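You operate a simulated robot arm through the tools that you are given. There is no shell and no other tool.

The job below is to be done with a simulated robot arm. You get a single attempt, and the scene is never put back.

TASK
Put things in order on the care bench top. At the end: the green numbered tile from the care bench top stands on top of the flat blue box; the teal shock sensor from the care bench top stands where the white float stood; the cream number block from the care bench top stands where the teal shock sensor stood; the green yarn bobbin stands on top of the red clay weight; the white float stands where the green numbered tile stood; whatever was shut is shut again. Leave all else as you found it, and nothing knocked over.

The check looks at the end state, three seconds after you hand in, the way a careful person would. Anything else that was tipped, shoved, dropped, spilled or broken makes it a failure.

THE ROBOT
A 7-joint arm with a two-finger parallel gripper, fixed in place. Base frame: the origin is at the foot of the arm, x ahead of it, y to its left, z up; the work surface is at about z = 0. Readings come in mm, degrees, newtons and seconds.
With the tool pointing down near the work surface it reaches from about 240 to 620 mm from the base axis. Its first joint turns from -66.0 to 66.0 degrees. Payload 2.6 kg.
The TCP is the grasp point between the finger pads, 30 mm short of the fingertips. In the tool frame z runs along the fingers and y along their closing line. Largest opening 94 mm; finger width 28, thickness 10; the body of the gripper, 50 by 96 mm, starts 55 mm behind the TCP.
Orientation is told as [roll, pitch, yaw] about the base's x, y, z axes, in that order, counted from this pose: with the fingers straight down and closing along the base's y, the tool's x points along the base's -x, its y along +y and its z along -z.

THE INTERFACE
- The arm moves only by the tool servo_tool. Its argument "increments" is a list that holds one entry, the list of rows, each a list of 7 numbers: the turn, a rotation vector about the base's x, y, z in units of 120 degrees (1.0 is 120 degrees), then the shift along the base's x, y, z in units of 500 mm (1.0 is 500 mm), then the opening, from 0 (shut) to 1 (fully open). In form: [[[rx, ry, rz, x, y, z, gripper], ...]]. A call has 1 to 20 rows; each row is the pose to reach, as a shift and turn from the pose commanded when the call began. A call with a number of a shift or a turn outside -1 to 1 is refused whole. A row lasts 0.2 s, in which the tool goes at most 50 mm and 8.6 degrees; a call with a longer step from one row to the next is refused whole, and so is a gripper value outside its range. A pose out of reach is approached as far as the arm can. The call stops where the force on the tool passes 40 N (or 10 N more than at its start, if that is more) or the arm is blocked; 0.2 s more then pass. The fingers move at their own pace (about 72 mm/s each) and stop on an object; they squeeze with about 34 N. The grip force told is the motor's: it shows also when the fingers shut on nothing. Time passes only in rows, and 0.2 s behind the last, so rows that repeat a pose let the fingers close. The reply holds the time, the measured pose of the TCP, the force on the tool along the base axes, the opening and the grip force, in the units named above and with some noise, with the torque about the TCP (base axes, N m) and any sound that the robot's microphone picked up, and new pictures: "pictures" is both (left out), scene, wrist or none.
- Cameras (640 x 400 px; columns grow to the right, rows downward): "scene" is fixed at [21.7, 421.5, 578.2]; the picture's right is [-0.87, -0.49, 0.00], its down [-0.25, 0.44, -0.86] and it looks along [0.42, -0.75, -0.50] (base axes); focal length 328 px, centre (320, 200). "wrist" rides on the gripper at [76, 14, -102] in the tool frame; the picture's right is [-0.18, 0.98, 0.00], its down [-0.75, -0.14, -0.64] and it looks along [-0.63, -0.12, 0.77] (tool axes); focal length 243 px, centre (320, 200). There is no depth. A picture from a camera that has moved, and an enlarged one, comes with that camera's place and axes in the base frame and with its lens. The place of the scene camera against the robot may be out by one fixed shift of up to 12 mm in any direction.
- close_up(camera, box): a new picture of the part [left, top, right, bottom] of that camera's present view, enlarged. It takes no simulated time.
- finish_job(): hands the job in; it is judged then, once.

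Places have to be worked out from the pictures, the camera data and where the tool is seen. Open the gripper and draw the arm clear of the work before you hand the job in, unless the task says otherwise.

The tools are called after ">>>" as name(argument=value, ...) on one line, values as JSON. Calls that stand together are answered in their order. servo_tool: Moves the arm, as the interface text tells. Its arguments: {"type":"object","properties":{"increments":{"type":"array"},"pictures":{"type":"string","enum":["both","scene","wrist","none"]}},"required":["increments"]} The other tools are called the same way: close_up (camera, box) takes an enlarged picture of a part of a camera's view; finish_job () hands the job in.

At the start:

```text
time_s: 0.0
eef_pos: [304.8, -164.7, 306.2]
tcp_rot: [0.1, 0.0, 0.1]
wrist_force: [-0.3, 0.5, -0.8]
wrist_torque: [-0.01, 0.02, -0.02]
opening: 93.9
grasp_force: 0.1
```

scene: 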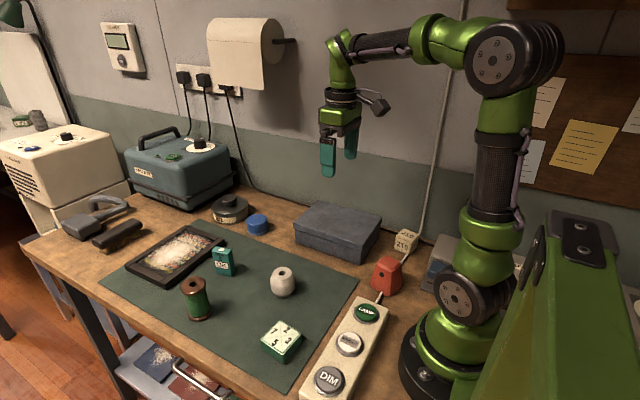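
wrist: 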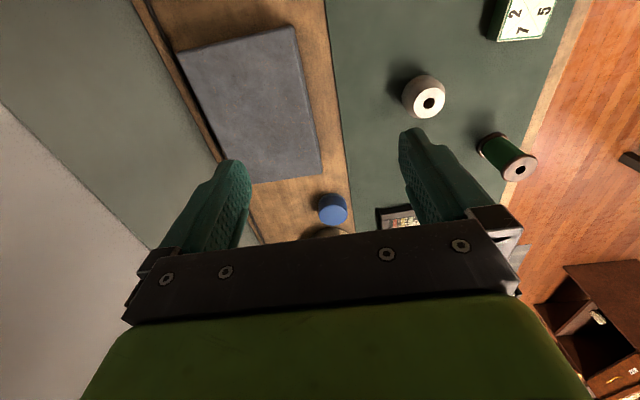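

I start by looking at the scene enlarged to identify each object before moving.

>>> close_up(camera="scene", box=[160, 180, 320, 280])

>>> close_up(camera="scene", box=[240, 200, 440, 325])

>>> close_up(camera="scene", box=[160, 260, 384, 400])

>>> close_up(camera="scene", box=[0, 100, 256, 260])

```text
4.00 times, centred on (240, 230) of scene
camera zoom: at [21.7, 421.5, 578.2], right [-0.87, -0.49, 0.0], down [-0.25, 0.44, -0.86], along [0.42, -0.75, -0.5], focal length 1312 px, centre (640, 80)
```

zoom: 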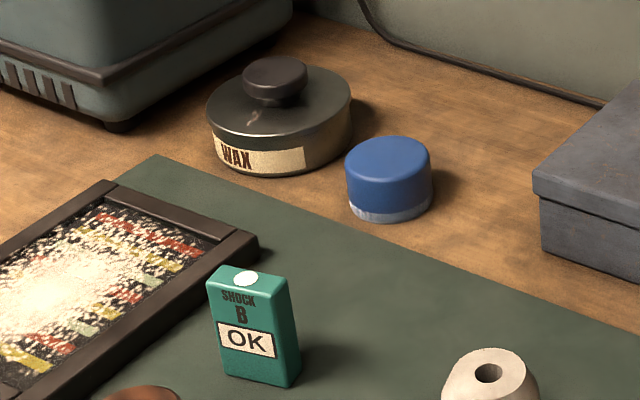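

```text
3.20 times, centred on (340, 262) of scene
camera zoom: at [21.7, 421.5, 578.2], right [-0.87, -0.49, 0.0], down [-0.25, 0.44, -0.86], along [0.42, -0.75, -0.5], focal length 1050 px, centre (256, 0)
```

zoom: 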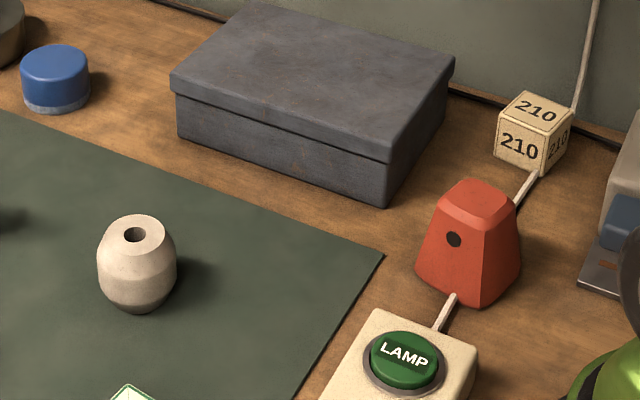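

```text
2.86 times, centred on (272, 330) of scene
camera zoom: at [21.7, 421.5, 578.2], right [-0.87, -0.49, 0.0], down [-0.25, 0.44, -0.86], along [0.42, -0.75, -0.5], focal length 937 px, centre (457, -171)
```

zoom: 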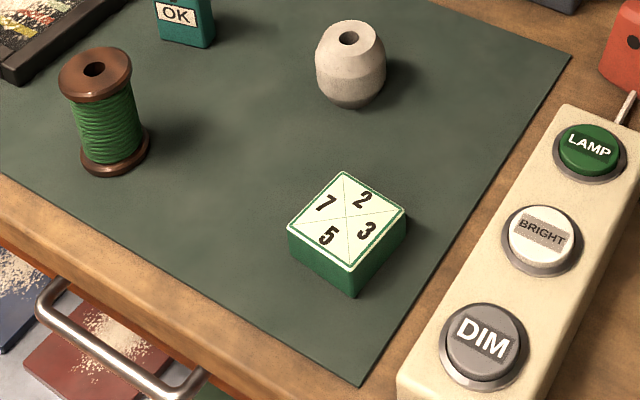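

```text
2.50 times, centred on (128, 180) of scene
camera zoom: at [21.7, 421.5, 578.2], right [-0.87, -0.49, 0.0], down [-0.25, 0.44, -0.86], along [0.42, -0.75, -0.5], focal length 820 px, centre (800, 250)
```

zoom: 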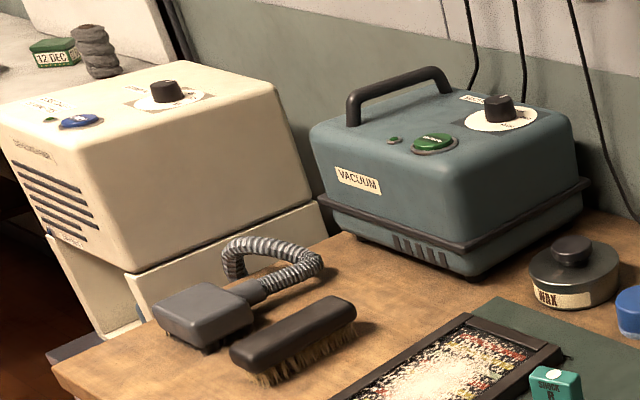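

The flat blue box is the slate box near the wall, and the red weight and the 210 block sit close to the wall end. Before moving I enlarge the current wrist view.

>>> close_up(camera="wrist", box=[160, 0, 360, 125])

>>> close_up(camera="wrist", box=[380, 0, 580, 125])

>>> close_up(camera="scene", box=[360, 210, 456, 270])

>>> close_up(camera="scene", box=[352, 240, 432, 290])

```text
3.20 times, centred on (260, 62) of wrist
camera zoom: at [229.0, -149.8, 408.4], right [0.18, 0.98, 0.0], down [0.75, -0.14, 0.64], along [0.63, -0.12, -0.77], focal length 776 px, centre (512, 640)
```

zoom: 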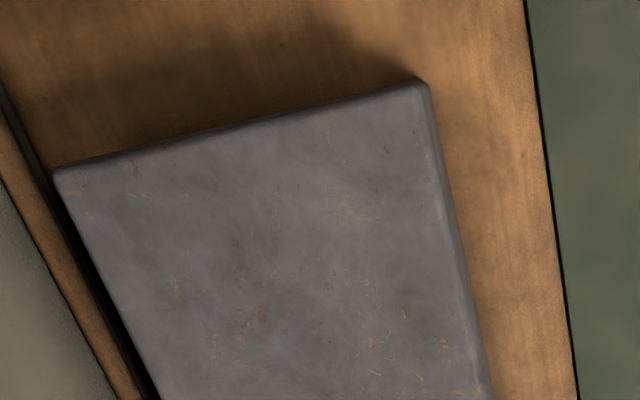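

```text
3.20 times, centred on (480, 62) of wrist
camera zoom: at [229.0, -149.8, 408.4], right [0.18, 0.98, 0.0], down [0.75, -0.14, 0.64], along [0.63, -0.12, -0.77], focal length 776 px, centre (-192, 640)
```

zoom: 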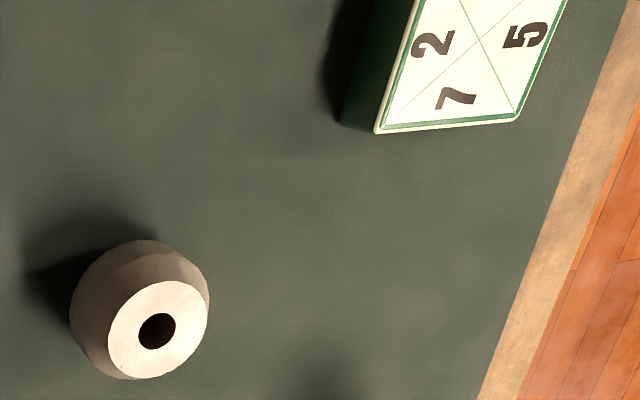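

```text
6.67 times, centred on (408, 240) of scene
camera zoom: at [21.7, 421.5, 578.2], right [-0.87, -0.49, 0.0], down [-0.25, 0.44, -0.86], along [0.42, -0.75, -0.5], focal length 2187 px, centre (-267, -67)
```

zoom: 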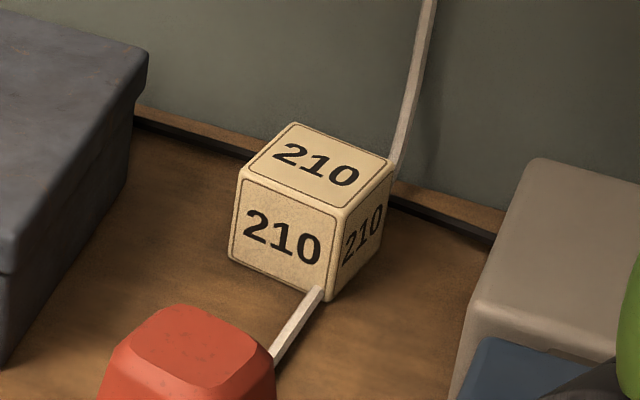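

```text
8.00 times, centred on (392, 265) of scene
camera zoom: at [21.7, 421.5, 578.2], right [-0.87, -0.49, 0.0], down [-0.25, 0.44, -0.86], along [0.42, -0.75, -0.5], focal length 2624 px, centre (-256, -320)
```

zoom: 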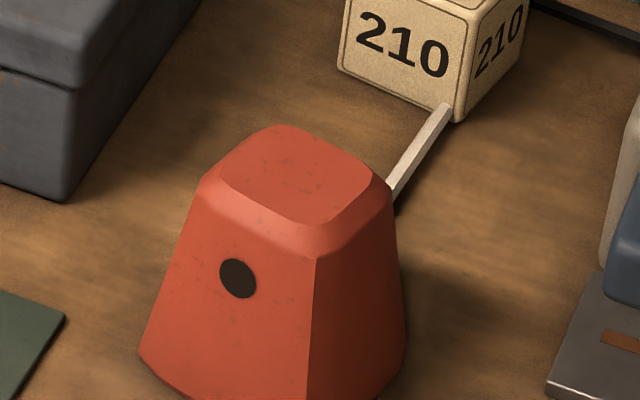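

The weight has a flat top of roughly 40 mm, and the cable runs under the block. I now move above the green tile, estimated near (293, 93), to measure it with the wrist camera.

>>> servo_tool(increments=[[[0, 0, 0, -0.0043, 0.0729, -0.0303, 1], [0, 0, 0, -0.0086, 0.1457, -0.0606, 1], [0, 0, 0, -0.0129, 0.2186, -0.0909, 1], [0, 0, 0, -0.0171, 0.2914, -0.1211, 1], [0, 0, 0, -0.0214, 0.3643, -0.1514, 1], [0, 0, 0, -0.0257, 0.4371, -0.1817, 1], [0, 0, 0, -0.03, 0.51, -0.212, 1]]], pictures="both")

```text
time_s: 1.6
eef_pos: [288.3, 88.4, 198.5]
tcp_rot: [0.1, 0.0, -0.2]
wrist_force: [0.2, 0.0, -0.4]
wrist_torque: [0.03, 0.02, 0.0]
opening: 94.0
grasp_force: 0.0
camera wrist: at [213.0, 103.3, 301.5], right [0.19, 0.98, 0.0], down [0.75, -0.14, 0.64], along [0.63, -0.12, -0.77], focal length 243 px, centre (320, 200)
```

scene: 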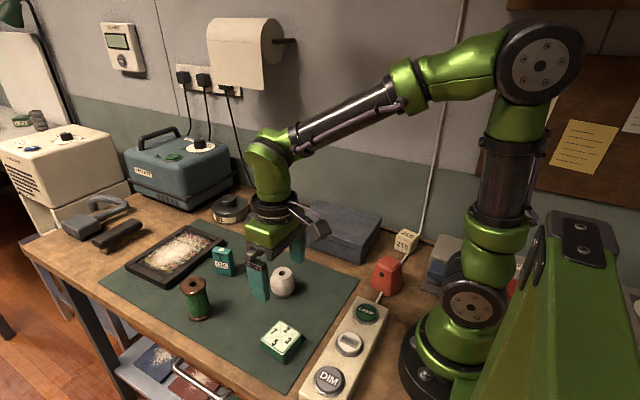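
wrist: 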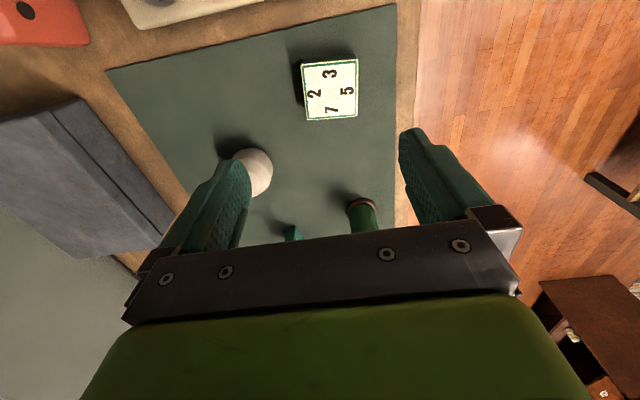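

The tile is in view just ahead of the fingers; I enlarge it for exact corners.

>>> close_up(camera="wrist", box=[280, 40, 376, 100])

>>> close_up(camera="wrist", box=[280, 40, 380, 130])

```text
6.67 times, centred on (328, 70) of wrist
camera zoom: at [213.0, 103.3, 301.5], right [0.19, 0.98, 0.0], down [0.75, -0.14, 0.64], along [0.63, -0.12, -0.77], focal length 1618 px, centre (267, 1067)
```

zoom: 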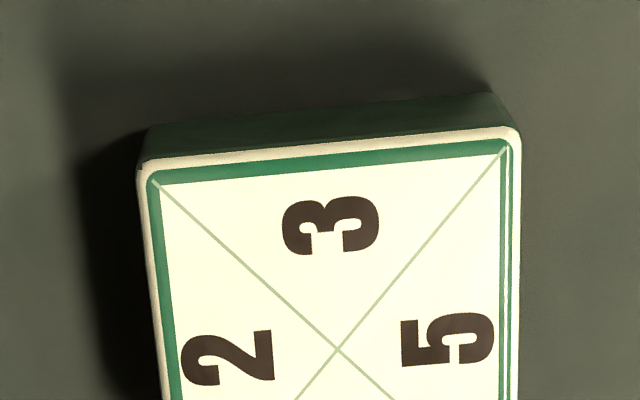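

```text
4.44 times, centred on (330, 85) of wrist
camera zoom: at [213.0, 103.3, 301.5], right [0.19, 0.98, 0.0], down [0.75, -0.14, 0.64], along [0.63, -0.12, -0.77], focal length 1078 px, centre (276, 711)
```

zoom: 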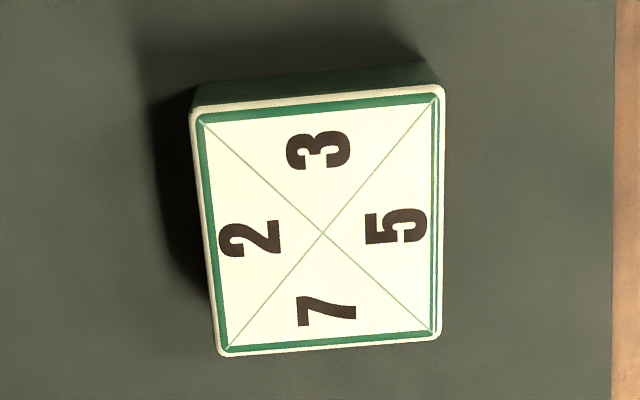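

The tile is about 56 mm square, centred near (292, 100) and yawed about -6°. I come closer above it with matching yaw, staying well clear, to refine.

>>> servo_tool(increments=[[[0, 0, -0.0125, 0.002, 0.006, -0.044, 1], [0, 0, -0.025, 0.004, 0.012, -0.088, 1], [0, 0, -0.0375, 0.0055, 0.018, -0.132, 1], [0, 0, -0.05, 0.0074, 0.0232, -0.157, 1], [0, 0, -0.05, 0.0074, 0.0232, -0.157, 1]]], pictures="wrist")

>>> close_up(camera="wrist", box=[240, 0, 432, 120])

```text
time_s: 2.8
eef_pos: [293.3, 104.6, 120.0]
tcp_rot: [0.0, 0.0, -6.1]
wrist_force: [0.1, 0.2, -0.3]
wrist_torque: [0.0, -0.01, 0.0]
opening: 94.2
grasp_force: 0.0
camera wrist: at [219.6, 126.6, 223.6], right [0.29, 0.96, 0.0], down [0.73, -0.22, 0.64], along [0.61, -0.18, -0.77], focal length 243 px, centre (320, 200)
```

wrist: 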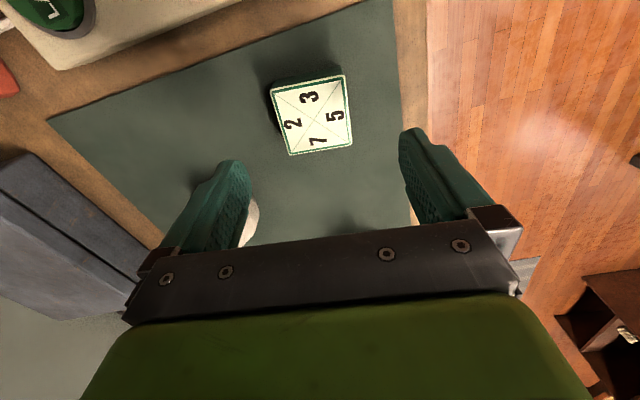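

```text
3.33 times, centred on (336, 60) of wrist
camera zoom: at [219.6, 126.6, 223.6], right [0.29, 0.96, 0.0], down [0.73, -0.22, 0.64], along [0.61, -0.18, -0.77], focal length 809 px, centre (267, 667)
```

zoom: 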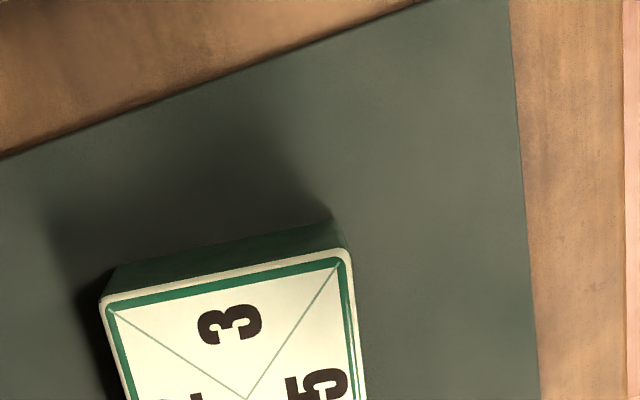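

The reading and camera place agree within a millimetre or two. I enlarge the whole tile from this pose.

>>> close_up(camera="wrist", box=[240, 65, 400, 165])

>>> servo_tool(increments=[[[0, 0, 0, 0, 0, 0, 1], [0, 0, 0, 0, 0, 0, 1]]], pictures="none")

>>> close_up(camera="wrist", box=[240, 65, 400, 165])

```text
4.00 times, centred on (320, 115) of wrist
camera zoom: at [219.6, 126.6, 223.6], right [0.29, 0.96, 0.0], down [0.73, -0.22, 0.64], along [0.61, -0.18, -0.77], focal length 970 px, centre (320, 540)
```

zoom: 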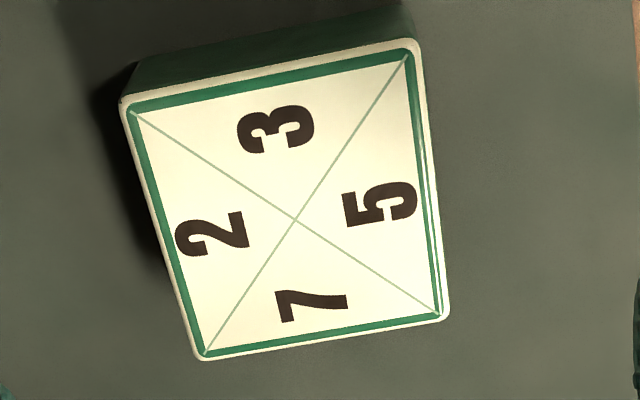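

```text
time_s: 3.4
eef_pos: [293.3, 105.1, 121.7]
tcp_rot: [0.1, 0.0, -6.0]
wrist_force: [0.4, 0.3, -0.3]
wrist_torque: [0.02, 0.02, 0.01]
opening: 94.2
grasp_force: 0.3
```

```text
4.00 times, centred on (320, 115) of wrist
camera zoom: at [219.6, 126.5, 223.8], right [0.29, 0.96, 0.0], down [0.73, -0.22, 0.64], along [0.62, -0.18, -0.77], focal length 970 px, centre (320, 540)
```

zoom: 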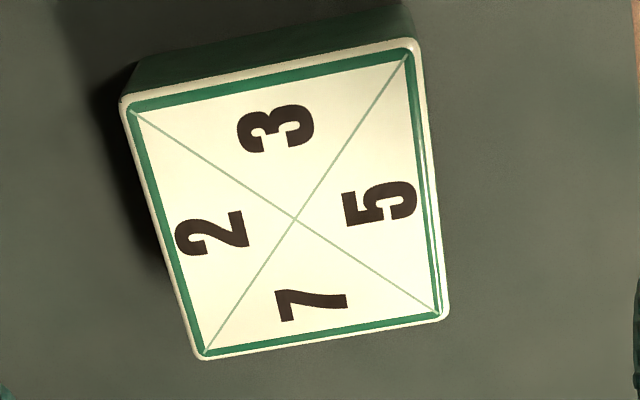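

Two views agree on the tile: centre (291, 100), yaw -6°, height about 30 mm. I descend with the fingers astride it, tips about 6 mm above the surface.

>>> servo_tool(increments=[[[0, 0, 0, -0.0054, -0.0088, -0.03, 1], [0, 0, 0, -0.0054, -0.0088, -0.09, 1], [0, 0, 0, -0.0054, -0.0088, -0.14, 1], [0, 0, 0, -0.0054, -0.0088, -0.165, 1], [0, 0, 0, -0.0054, -0.0088, -0.1714, 1], [0, 0, 0, -0.0054, -0.0088, -0.1714, 1]]], pictures="both")

>>> close_up(camera="wrist", box=[220, 80, 420, 205])

```text
time_s: 4.8
eef_pos: [289.5, 99.1, 34.6]
tcp_rot: [0.0, 0.0, -5.9]
wrist_force: [0.2, -0.4, 0.3]
wrist_torque: [-0.01, -0.02, 0.05]
opening: 94.1
grasp_force: 0.1
camera wrist: at [216.4, 121.7, 136.7], right [0.29, 0.96, 0.0], down [0.73, -0.22, 0.64], along [0.62, -0.18, -0.77], focal length 243 px, centre (320, 200)
```

scene: 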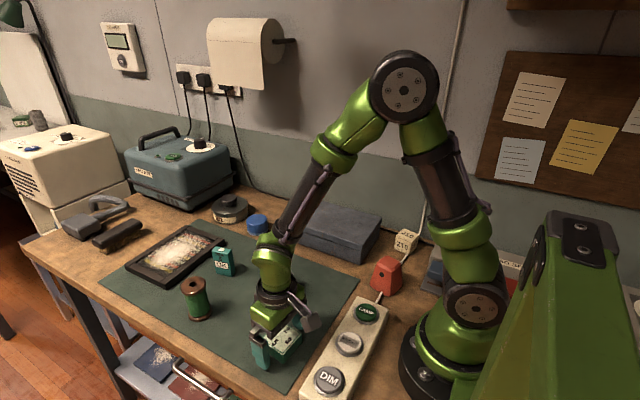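
wrist: 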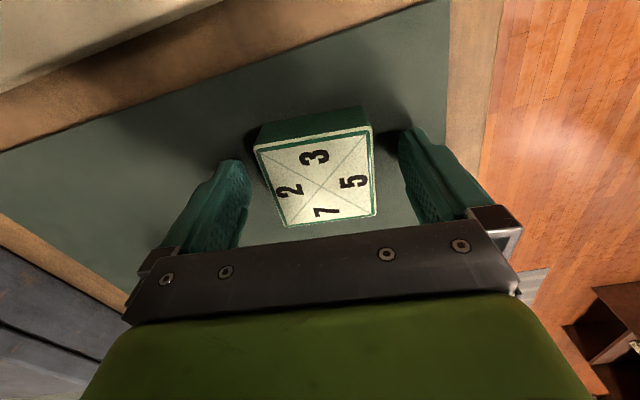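

```text
3.20 times, centred on (320, 142) of wrist
camera zoom: at [216.4, 121.7, 136.7], right [0.29, 0.96, 0.0], down [0.73, -0.22, 0.64], along [0.62, -0.18, -0.77], focal length 776 px, centre (320, 384)
```

zoom: 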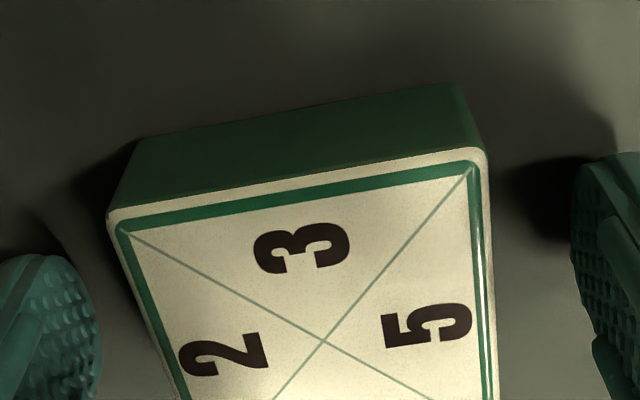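

The fingers straddle the tile evenly with no contact. I close the gripper on it.

>>> servo_tool(increments=[[[0, 0, 0, 0, 0, 0, 0.7], [0, 0, 0, 0, 0, 0, 0.4], [0, 0, 0, 0, 0, 0, 0.3], [0, 0, 0, 0, 0, 0, 0.3], [0, 0, 0, 0, 0, 0, 0.3]]], pictures="wrist")

```text
time_s: 6.0
eef_pos: [289.2, 99.6, 34.9]
tcp_rot: [0.0, 0.1, -6.0]
wrist_force: [0.4, -0.5, 0.4]
wrist_torque: [0.01, 0.0, 0.03]
opening: 61.8
grasp_force: 34.4
camera wrist: at [216.4, 121.6, 136.9], right [0.29, 0.96, 0.0], down [0.73, -0.22, 0.64], along [0.61, -0.18, -0.77], focal length 243 px, centre (320, 200)
```

wrist: 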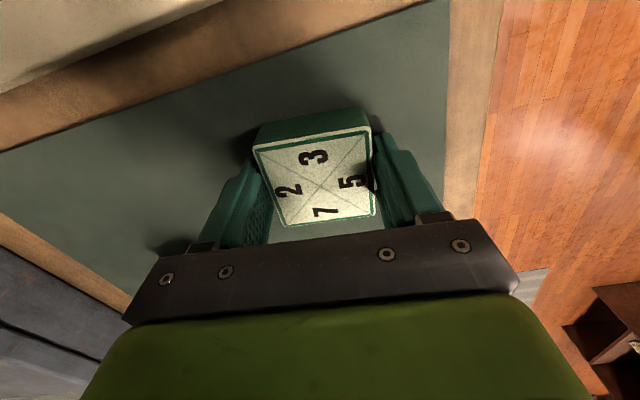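

The tile is gripped (opening 61.8 mm, 34 N). I lift it straight up and carry it high over to the box, whose top centre I judge near (354, -261).

>>> servo_tool(increments=[[[0, 0, 0, 0, 0, 0.03, 0.3], [0, 0, 0, 0, 0, 0.1, 0.3], [0, 0, 0, 0, 0, 0.18, 0.3], [0, 0, 0, 0, 0, 0.26, 0.3], [0, 0, 0, 0, 0, 0.33, 0.3], [0, 0, 0.005, 0.014, -0.08, 0.33, 0.3], [0, 0, 0.01, 0.028, -0.16, 0.33, 0.3], [0, 0, 0.015, 0.043, -0.24, 0.33, 0.3], [0, 0, 0.02, 0.057, -0.32, 0.33, 0.3], [0, 0, 0.025, 0.071, -0.4, 0.33, 0.3], [0, 0, 0.03, 0.085, -0.48, 0.33, 0.3], [0, 0, 0.04, 0.1, -0.56, 0.33, 0.3], [0, 0, 0.05, 0.114, -0.64, 0.33, 0.3], [0, 0, 0.05, 0.128, -0.72, 0.33, 0.3], [0, 0, 0.05, 0.128, -0.72, 0.33, 0.3]]], pictures="both")

```text
time_s: 9.2
eef_pos: [354.4, -262.5, 201.9]
tcp_rot: [0.1, 0.0, 0.0]
wrist_force: [-1.4, 0.3, -1.6]
wrist_torque: [-0.01, 0.0, 0.03]
opening: 62.0
grasp_force: 34.1
camera wrist: at [278.5, -247.8, 304.5], right [0.18, 0.98, 0.0], down [0.75, -0.14, 0.64], along [0.63, -0.12, -0.77], focal length 243 px, centre (320, 200)
```

scene: 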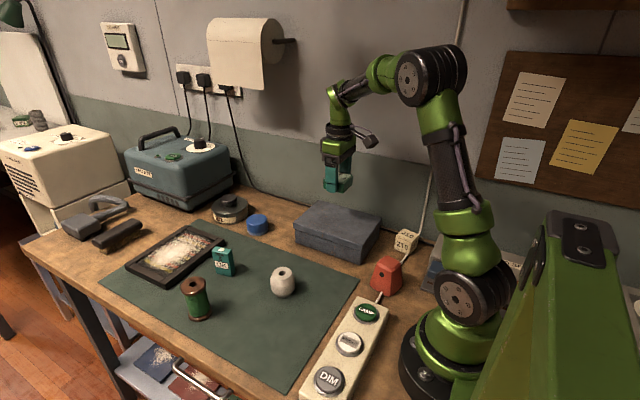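
wrist: 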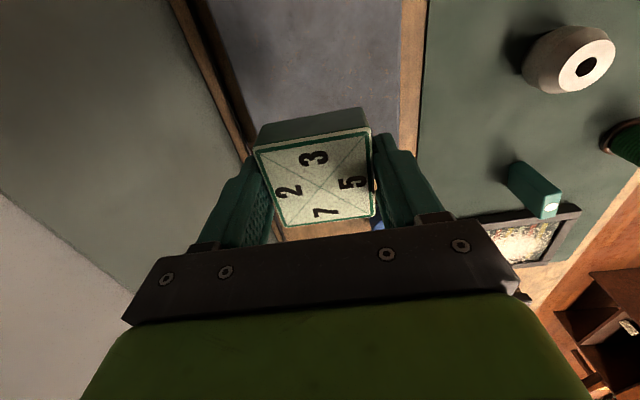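

The tile hangs over the middle of the box (box spans about x 249–464, y -333 to -183). I lower to about 110 mm and look before the final contact approach.

>>> servo_tool(increments=[[[0, 0, 0, 0, 0.003, -0.06, 0.3], [0, 0, 0, 0, 0.003, -0.12, 0.3], [0, 0, 0, 0, 0.003, -0.165, 0.3], [0, 0, 0, 0, 0.003, -0.185, 0.3], [0, 0, 0, 0, 0.003, -0.185, 0.3]]], pictures="both")

>>> close_up(camera="scene", box=[270, 150, 430, 250])

```text
time_s: 10.4
eef_pos: [351.4, -258.9, 107.9]
tcp_rot: [0.0, 0.0, -0.1]
wrist_force: [-0.1, -0.5, -1.4]
wrist_torque: [-0.02, 0.0, -0.01]
opening: 61.8
grasp_force: 34.2
camera wrist: at [276.8, -245.1, 210.4], right [0.18, 0.98, 0.0], down [0.75, -0.14, 0.64], along [0.63, -0.12, -0.77], focal length 243 px, centre (320, 200)
```

scene: 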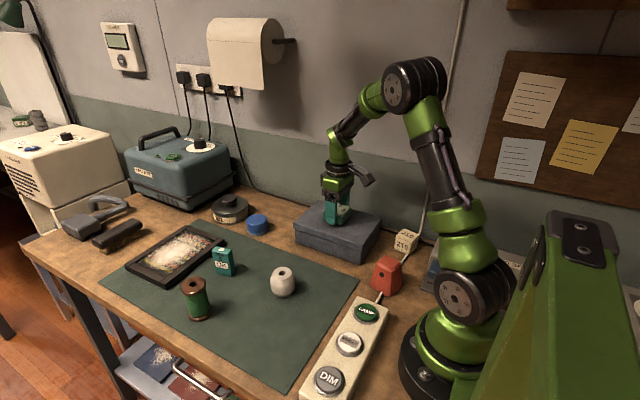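
wrist: 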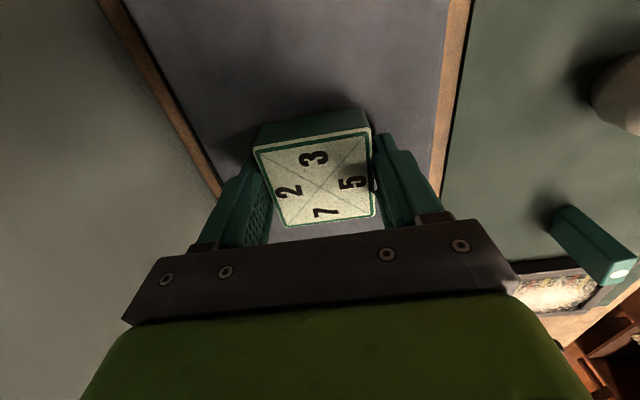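

```text
4.00 times, centred on (350, 200) of scene
camera zoom: at [21.7, 421.5, 578.2], right [-0.87, -0.49, 0.0], down [-0.25, 0.44, -0.86], along [0.42, -0.75, -0.5], focal length 1312 px, centre (200, 200)
```

zoom: 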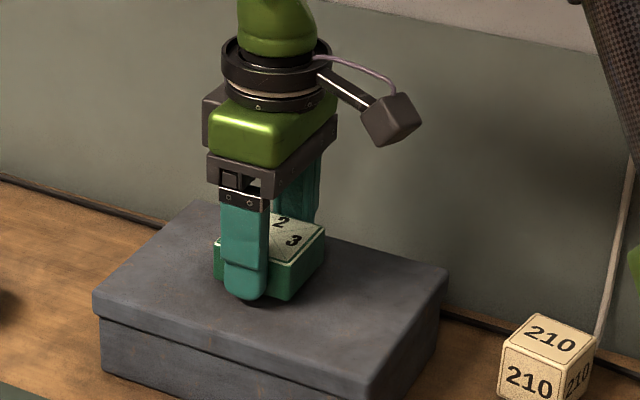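

The tile still hangs clear above the lid. I lower in small 2 mm steps, watching the vertical force for contact.

>>> servo_tool(increments=[[[0, 0, 0, 0.006, 0, -0.004, 0.3], [0, 0, 0, 0.006, 0, -0.008, 0.3], [0, 0, 0, 0.006, 0, -0.012, 0.3], [0, 0, 0, 0.006, 0, -0.016, 0.3], [0, 0, 0, 0.006, 0, -0.02, 0.3]]], pictures="none")

>>> close_up(camera="scene", box=[310, 180, 374, 220])

```text
time_s: 11.6
eef_pos: [357.5, -260.5, 99.5]
tcp_rot: [-0.1, -0.3, -0.1]
wrist_force: [-10.2, 6.1, 32.2]
wrist_torque: [0.12, -0.01, -0.06]
opening: 62.6
grasp_force: 34.0
```

```text
10.00 times, centred on (342, 200) of scene
camera zoom: at [21.5, 421.6, 578.1], right [-0.87, -0.49, 0.0], down [-0.25, 0.44, -0.86], along [0.42, -0.75, -0.5], focal length 3280 px, centre (100, 200)
```

zoom: 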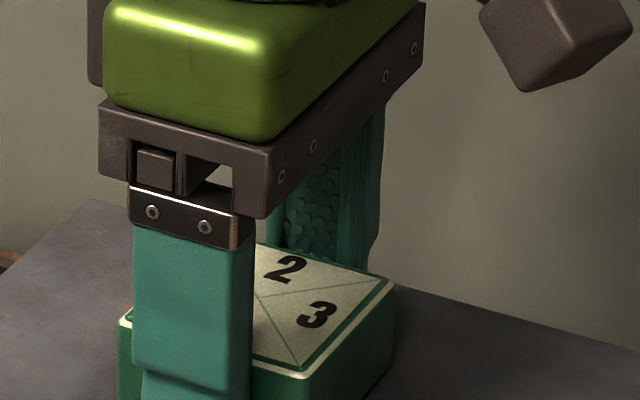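

Contact made (32 N upward at TCP z ≈ 99.5), so the tile is resting on the lid. I ease up slightly to shed the load before releasing.

>>> servo_tool(increments=[[[0, 0, 0, -0.001, 0, 0.003, 0.3], [0, 0, 0, -0.001, 0, 0.003, 0.3]]], pictures="none")

```text
time_s: 12.2
eef_pos: [358.5, -260.7, 100.6]
tcp_rot: [-0.2, -0.3, 0.0]
wrist_force: [2.3, -1.6, 23.2]
wrist_torque: [0.06, -0.51, -0.13]
opening: 62.1
grasp_force: 33.9
```

Still 23 N of load, so I raise a little more until nearly unloaded.

>>> servo_tool(increments=[[[0, 0, 0, 0, 0, 0.002, 0.3], [0, 0, 0, 0, 0, 0.004, 0.3], [0, 0, 0, 0, 0, 0.004, 0.3]]], pictures="none")

```text
time_s: 13.0
eef_pos: [355.8, -260.6, 100.3]
tcp_rot: [0.2, 0.2, 0.0]
wrist_force: [2.4, -0.3, 3.2]
wrist_torque: [-0.12, -0.19, 0.07]
opening: 62.1
grasp_force: 34.1
```

Nearly unloaded (3 N). I open the fingers evenly and then rise straight up.

>>> servo_tool(increments=[[[0, 0, 0, 0, 0, 0, 0.7], [0, 0, 0, 0, 0, 0, 0.85], [0, 0, 0, 0, 0, 0, 0.95], [0, 0, 0, 0, 0, 0, 0.95], [0, 0, 0, 0, 0, 0.03, 0.95], [0, 0, 0, 0, 0, 0.1, 0.95], [0, 0, 0, 0, 0, 0.18, 0.95], [0, 0, 0, 0, 0, 0.2, 0.95]]], pictures="both")

>>> close_up(camera="scene", box=[270, 180, 430, 280])

```text
time_s: 14.8
eef_pos: [357.9, -261.4, 201.0]
tcp_rot: [0.0, 0.1, -0.1]
wrist_force: [-0.9, 0.0, -0.2]
wrist_torque: [0.0, 0.02, -0.01]
opening: 89.4
grasp_force: 0.0
camera wrist: at [281.9, -247.4, 303.2], right [0.18, 0.98, 0.0], down [0.75, -0.14, 0.64], along [0.63, -0.12, -0.77], focal length 243 px, centre (320, 200)
```

scene: 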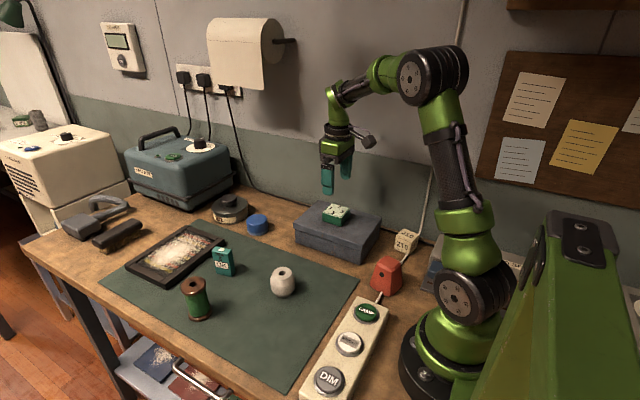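
wrist: 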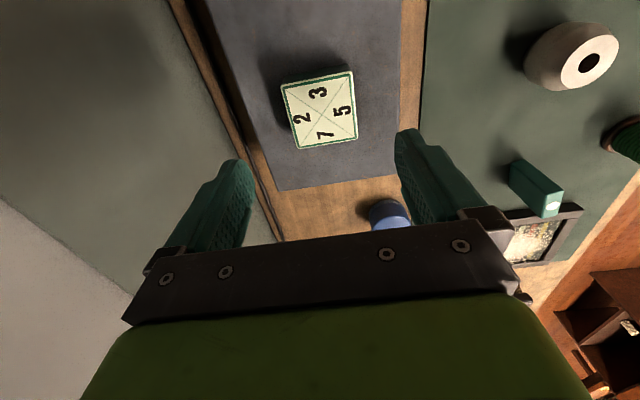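

```text
4.00 times, centred on (350, 230) of scene
camera zoom: at [21.7, 421.5, 578.2], right [-0.87, -0.49, 0.0], down [-0.25, 0.44, -0.86], along [0.42, -0.75, -0.5], focal length 1312 px, centre (200, 80)
```

zoom: 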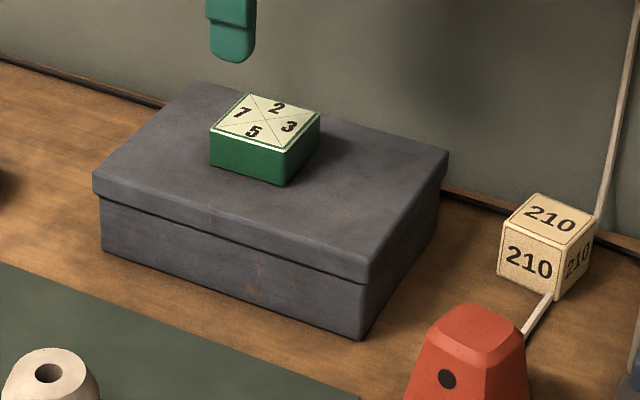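

The tile stands flat on the box, and the box hasn't shifted. Next is the white float, triangulated to about (370, -18) with its top near z 57; I move above it.

>>> servo_tool(increments=[[[0, 0, 0, 0.003, 0.08, 0, 0.95], [0, 0, 0, 0.006, 0.16, 0, 0.95], [0, 0, 0, 0.01, 0.24, 0, 0.95], [0, 0, 0, 0.013, 0.32, 0, 0.95], [0, 0, 0, 0.016, 0.4, 0, 0.95], [0, 0, 0, 0.02, 0.486, 0, 0.95], [0, 0, 0, 0.02, 0.486, -0.08, 0.95], [0, 0, 0, 0.02, 0.486, -0.08, 0.95]]], pictures="wrist")

>>> close_up(camera="wrist", box=[240, 40, 400, 140])

```text
time_s: 16.6
eef_pos: [365.5, -20.7, 160.9]
tcp_rot: [0.1, 0.0, 0.1]
wrist_force: [0.4, 0.1, 0.5]
wrist_torque: [-0.02, 0.01, -0.03]
opening: 89.5
grasp_force: 0.1
camera wrist: at [289.6, -6.3, 263.3], right [0.18, 0.98, 0.0], down [0.75, -0.14, 0.64], along [0.63, -0.12, -0.77], focal length 243 px, centre (320, 200)
```

wrist: 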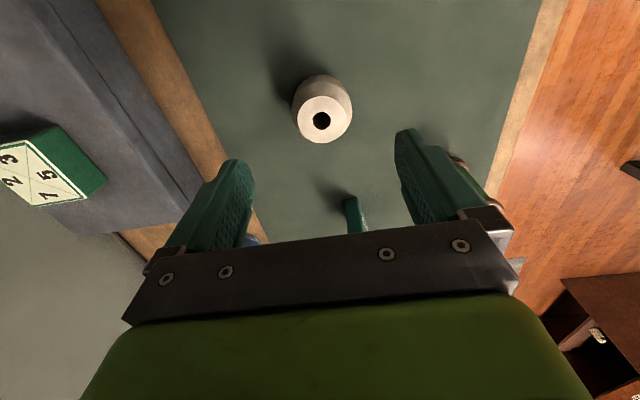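

```text
4.00 times, centred on (320, 90) of wrist
camera zoom: at [289.6, -6.3, 263.3], right [0.18, 0.98, 0.0], down [0.75, -0.14, 0.64], along [0.63, -0.12, -0.77], focal length 970 px, centre (320, 640)
```

zoom: 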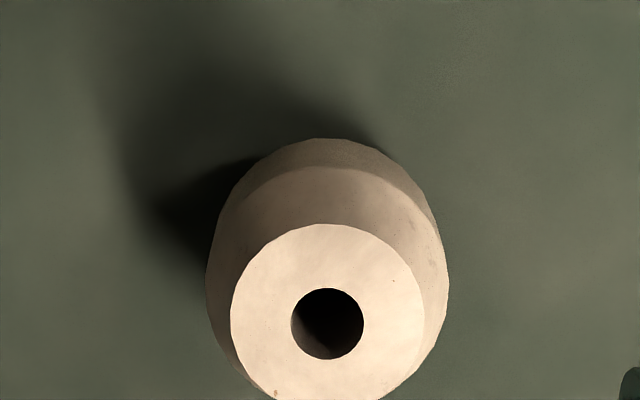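

The float is centred near (370, -20), about 58 mm wide and 59 mm tall. I open fully and descend around it, tips about 5 mm above the mat.

>>> servo_tool(increments=[[[0, 0, 0, 0.0088, 0.0014, -0.04, 1], [0, 0, 0, 0.0088, 0.0014, -0.11, 1], [0, 0, 0, 0.0088, 0.0014, -0.18, 1], [0, 0, 0, 0.0088, 0.0014, -0.23, 1], [0, 0, 0, 0.0088, 0.0014, -0.252, 1], [0, 0, 0, 0.0088, 0.0014, -0.252, 1]]], pictures="both")

```text
time_s: 18.0
eef_pos: [369.8, -16.0, 36.5]
tcp_rot: [0.1, 0.0, 0.0]
wrist_force: [0.7, 0.7, -0.6]
wrist_torque: [0.0, -0.02, 0.0]
opening: 94.0
grasp_force: 0.1
camera wrist: at [295.7, -2.1, 139.8], right [0.18, 0.98, 0.0], down [0.75, -0.14, 0.64], along [0.63, -0.12, -0.77], focal length 243 px, centre (320, 200)
```

scene: 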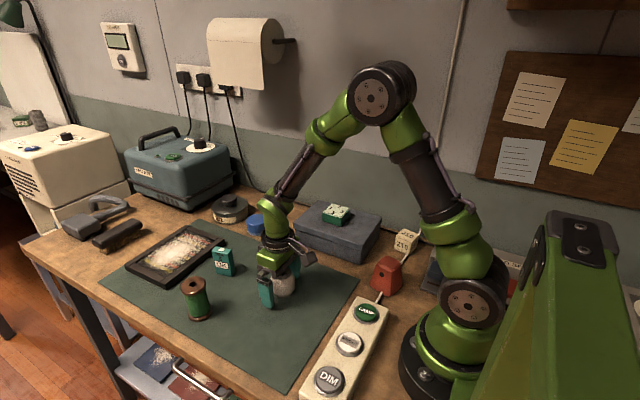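
wrist: 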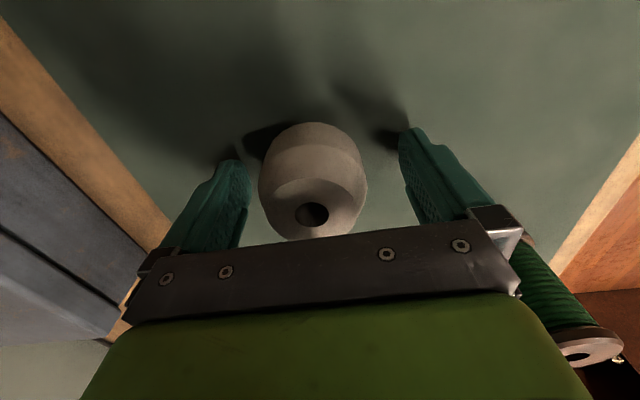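

The tool sits about 3.5 mm too far to +y of the float. I correct that, then close on it.

>>> servo_tool(increments=[[[0, 0, 0, -0.002, -0.007, -0.004, 1], [0, 0, 0, -0.002, -0.007, -0.004, 1], [0, 0, 0, -0.002, -0.007, -0.004, 0.75], [0, 0, 0, -0.002, -0.007, -0.004, 0.55], [0, 0, 0, -0.002, -0.007, -0.004, 0.4], [0, 0, 0, -0.002, -0.007, -0.004, 0.3], [0, 0, 0, -0.002, -0.007, -0.004, 0.3]]], pictures="wrist")

```text
time_s: 19.6
eef_pos: [369.6, -19.5, 34.6]
tcp_rot: [0.0, 0.1, 0.0]
wrist_force: [0.3, -0.6, 0.8]
wrist_torque: [-0.03, 0.04, -0.01]
opening: 54.9
grasp_force: 34.1
camera wrist: at [294.3, -5.7, 137.1], right [0.18, 0.98, 0.0], down [0.75, -0.14, 0.64], along [0.63, -0.12, -0.77], focal length 243 px, centre (320, 200)
```

wrist: 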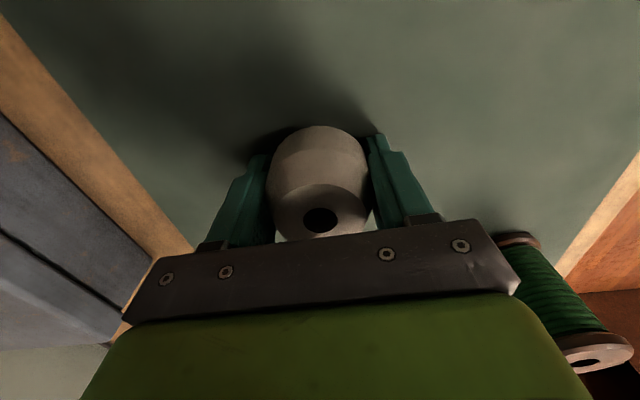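

The float is held (55 mm, 34 N). I lift it and carry it over the old tile spot (291, 100), stopping about 10 mm above the mat.

>>> servo_tool(increments=[[[0, 0, 0, 0, 0, 0.03, 0.3], [0, 0, 0, 0, 0, 0.1, 0.3], [0, 0, 0, 0, 0, 0.18, 0.3], [0, 0, 0, -0.0394, 0.06, 0.18, 0.3], [0, 0, 0, -0.0787, 0.12, 0.18, 0.3], [0, 0, 0, -0.118, 0.18, 0.18, 0.3], [0, 0, 0, -0.1574, 0.24, 0.18, 0.3], [0, 0, 0, -0.1574, 0.24, 0.1, 0.3], [0, 0, 0, -0.1574, 0.24, 0.04, 0.3], [0, 0, 0, -0.1574, 0.24, 0.02, 0.3], [0, 0, 0, -0.1574, 0.24, 0.02, 0.3]]], pictures="both")

```text
time_s: 22.0
eef_pos: [291.4, 98.9, 43.4]
tcp_rot: [0.0, 0.0, 0.0]
wrist_force: [0.5, -0.1, -0.3]
wrist_torque: [-0.01, 0.04, 0.01]
opening: 55.0
grasp_force: 34.1
camera wrist: at [217.3, 113.4, 146.6], right [0.18, 0.98, 0.0], down [0.75, -0.14, 0.64], along [0.63, -0.12, -0.77], focal length 243 px, centre (320, 200)
```

scene: 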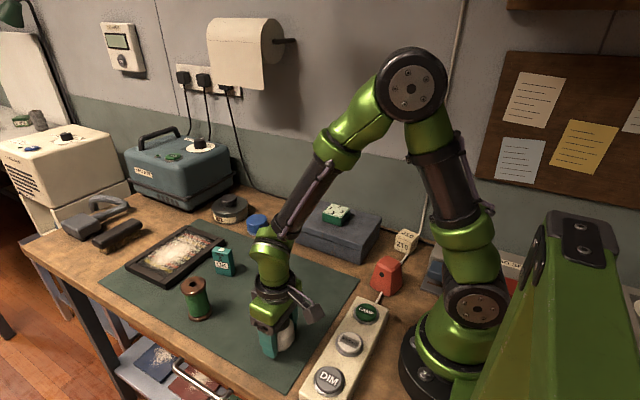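
wrist: 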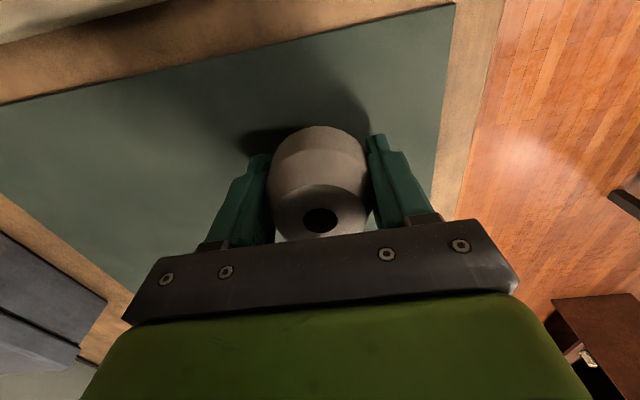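

I fine-adjust and lower the float the last few millimetres in small steps, checking force.

>>> servo_tool(increments=[[[0, 0, 0, -0.002, 0.001, -0.005, 0.3], [0, 0, 0, -0.003, 0.0016, -0.01, 0.3], [0, 0, 0, -0.003, 0.0016, -0.014, 0.3], [0, 0, 0, -0.003, 0.0016, -0.017, 0.3], [0, 0, 0, -0.003, 0.0016, -0.017, 0.3]]], pictures="none")

```text
time_s: 23.2
eef_pos: [290.8, 98.9, 37.5]
tcp_rot: [0.0, 0.0, 0.0]
wrist_force: [0.7, 0.0, -0.6]
wrist_torque: [0.0, 0.0, 0.0]
opening: 54.7
grasp_force: 33.6
```

No contact yet; about 2.5 mm remain, so I lower in 1 mm steps.

>>> servo_tool(increments=[[[0, 0, 0, 0, 0, -0.002, 0.3], [0, 0, 0, 0, 0, -0.004, 0.3], [0, 0, 0, 0, 0, -0.004, 0.3]]], pictures="wrist")

```text
time_s: 24.0
eef_pos: [291.2, 99.4, 34.4]
tcp_rot: [0.0, -0.2, 0.0]
wrist_force: [-3.9, -3.5, 20.7]
wrist_torque: [-0.14, 0.23, -0.01]
opening: 55.0
grasp_force: 34.2
camera wrist: at [215.5, 113.9, 136.7], right [0.19, 0.98, 0.0], down [0.75, -0.14, 0.64], along [0.63, -0.12, -0.77], focal length 243 px, centre (320, 200)
```

wrist: 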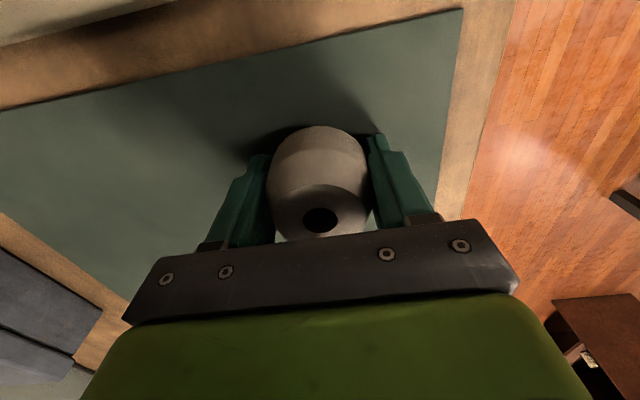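

Contact at 20 N: the float stands on the mat at the right spot. I unload slightly, open, and rise.

>>> servo_tool(increments=[[[0, 0, 0, 0, 0, 0.003, 0.3], [0, 0, 0, 0, 0, 0.003, 0.3], [0, 0, 0, 0, 0, 0.003, 0.65], [0, 0, 0, 0, 0, 0.003, 0.8], [0, 0, 0, 0, 0, 0.003, 1], [0, 0, 0, 0, 0, 0.003, 1], [0, 0, 0, 0, 0, 0.03, 1], [0, 0, 0, 0, 0, 0.1, 1], [0, 0, 0, 0, 0, 0.18, 1], [0, 0, 0, 0, 0, 0.25, 1]]], pictures="both")

>>> close_up(camera="scene", box=[160, 220, 352, 340])

```text
time_s: 26.2
eef_pos: [290.8, 104.4, 155.3]
tcp_rot: [0.0, 0.0, -0.1]
wrist_force: [1.2, -0.6, -0.1]
wrist_torque: [0.01, 0.04, 0.0]
opening: 94.0
grasp_force: 0.1
camera wrist: at [215.1, 118.8, 256.7], right [0.19, 0.98, 0.0], down [0.75, -0.14, 0.64], along [0.63, -0.12, -0.77], focal length 243 px, centre (320, 200)
```

scene: 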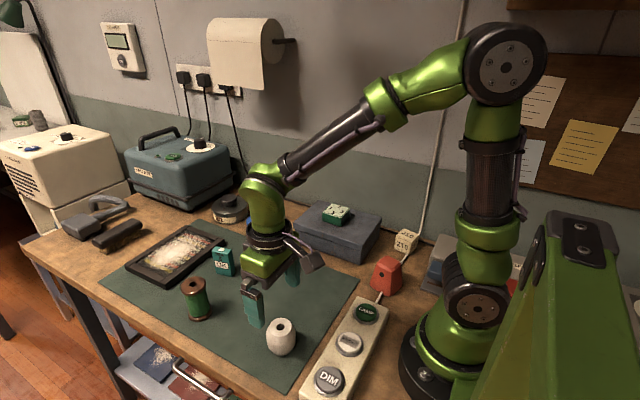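
wrist: 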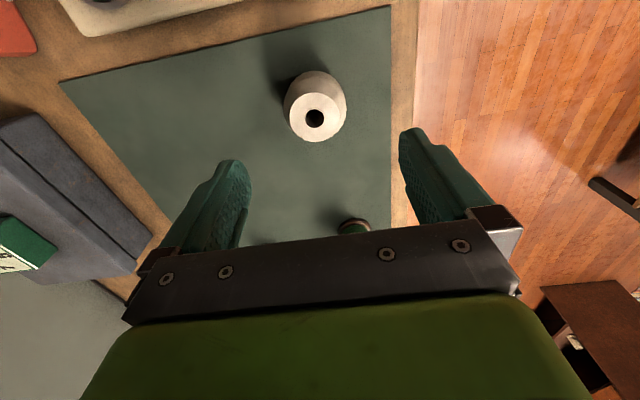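

```text
3.33 times, centred on (256, 280) of scene
camera zoom: at [21.7, 421.5, 578.2], right [-0.87, -0.49, 0.0], down [-0.25, 0.44, -0.86], along [0.42, -0.75, -0.5], focal length 1093 px, centre (533, -67)
```

zoom: 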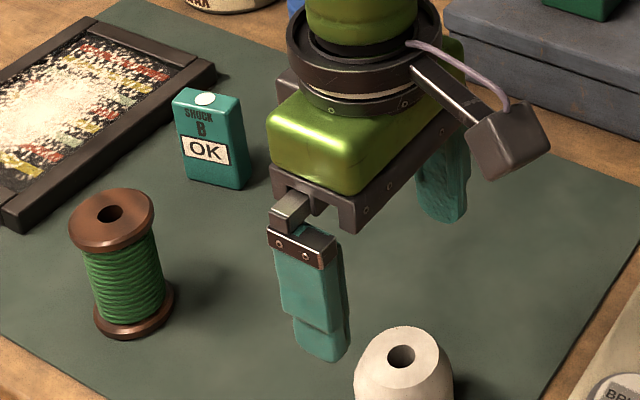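

The float stands upright at the tile's former place. Now I move high over toward the teal shock sensor near (541, -4) to look at it; this one I'll handle slowly since it may register shocks.

>>> servo_tool(increments=[[[0, 0, 0, 0.04, -0.018, 0.05, 1], [0, 0, 0, 0.115, -0.055, 0.09, 1], [0, 0, 0, 0.2, -0.09, 0.09, 1], [0, 0, 0, 0.28, -0.13, 0.09, 1], [0, 0, 0, 0.36, -0.17, 0.09, 1], [0, 0, 0, 0.43, -0.21, 0.09, 1], [0, 0, 0, 0.458, -0.22, 0.09, 1], [0, 0, 0, 0.458, -0.22, 0.09, 1]]], pictures="both")

>>> close_up(camera="wrist", box=[240, 20, 432, 140])

>>> close_up(camera="scene", box=[184, 225, 264, 275])

```text
time_s: 28.0
eef_pos: [519.4, -11.6, 201.0]
tcp_rot: [0.0, 0.0, 0.0]
wrist_force: [0.4, -1.3, 0.8]
wrist_torque: [0.01, -0.01, 0.01]
opening: 93.9
grasp_force: 0.0
camera wrist: at [444.3, 3.0, 304.0], right [0.18, 0.98, 0.0], down [0.75, -0.14, 0.64], along [0.63, -0.12, -0.77], focal length 243 px, centre (320, 200)
```

scene: 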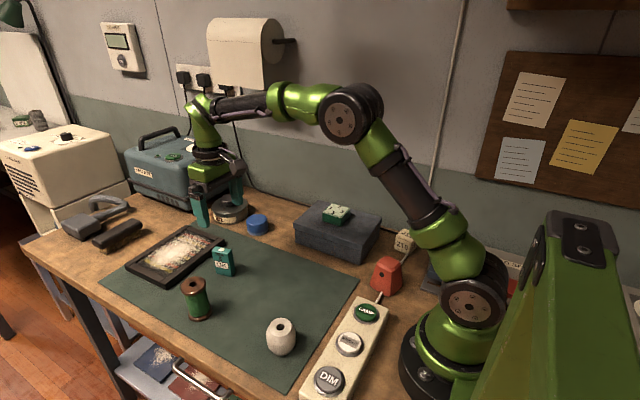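
wrist: 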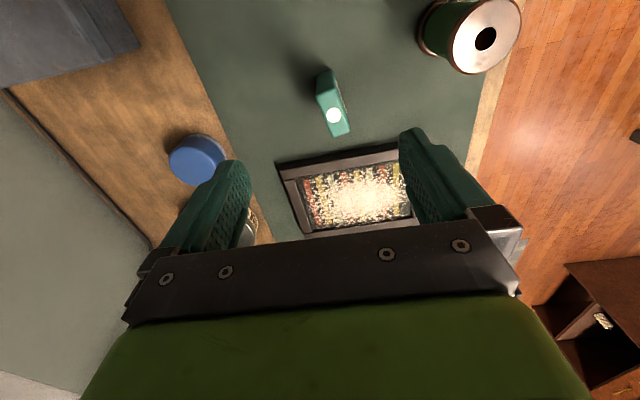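

```text
3.33 times, centred on (336, 80) of wrist
camera zoom: at [444.3, 3.0, 304.0], right [0.18, 0.98, 0.0], down [0.75, -0.14, 0.64], along [0.63, -0.12, -0.77], focal length 809 px, centre (267, 600)
```

zoom: 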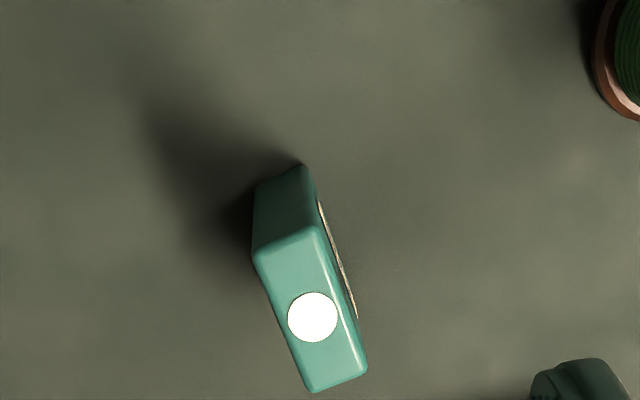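

```text
8.00 times, centred on (224, 250) of scene
camera zoom: at [21.7, 421.5, 578.2], right [-0.87, -0.49, 0.0], down [-0.25, 0.44, -0.86], along [0.42, -0.75, -0.5], focal length 2624 px, centre (1088, -200)
```

zoom: 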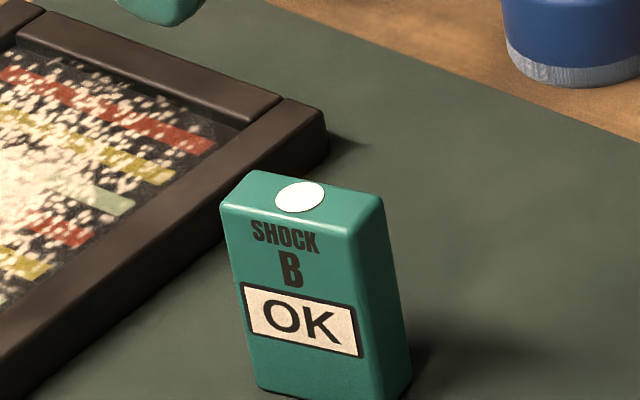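

The sensor stands about 44×20 mm, ~70 mm tall, centred near (533, 0) with yaw about +12°. I come closer with matching yaw and a narrower opening.

>>> servo_tool(increments=[[[0, 0, 0.04, 0.008, 0.0075, -0.03, 0.75], [0, 0, 0.08, 0.016, 0.015, -0.08, 0.75], [0, 0, 0.1025, 0.0244, 0.0226, -0.13, 0.75], [0, 0, 0.1025, 0.0244, 0.0226, -0.144, 0.75], [0, 0, 0.1025, 0.0244, 0.0226, -0.144, 0.75]]], pictures="wrist")

>>> close_up(camera="wrist", box=[224, 40, 416, 160])

```text
time_s: 29.2
eef_pos: [532.1, -0.3, 129.2]
tcp_rot: [-0.1, 0.0, 12.3]
wrist_force: [-0.7, -0.5, 0.5]
wrist_torque: [-0.01, -0.01, 0.02]
opening: 70.4
grasp_force: 0.0
camera wrist: at [455.2, -2.3, 232.6], right [-0.03, 1.0, 0.0], down [0.77, 0.02, 0.64], along [0.64, 0.02, -0.77], focal length 243 px, centre (320, 200)
```

wrist: 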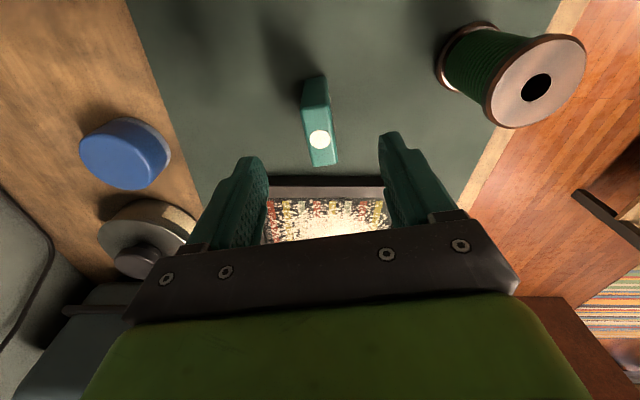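

```text
3.33 times, centred on (320, 100) of wrist
camera zoom: at [455.2, -2.3, 232.6], right [-0.03, 1.0, 0.0], down [0.77, 0.02, 0.64], along [0.64, 0.02, -0.77], focal length 809 px, centre (320, 533)
```

zoom: 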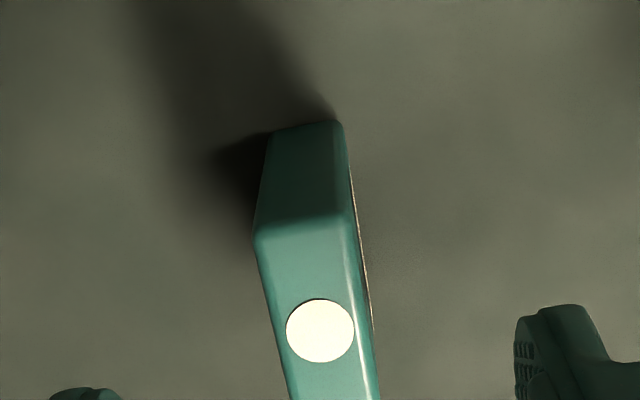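

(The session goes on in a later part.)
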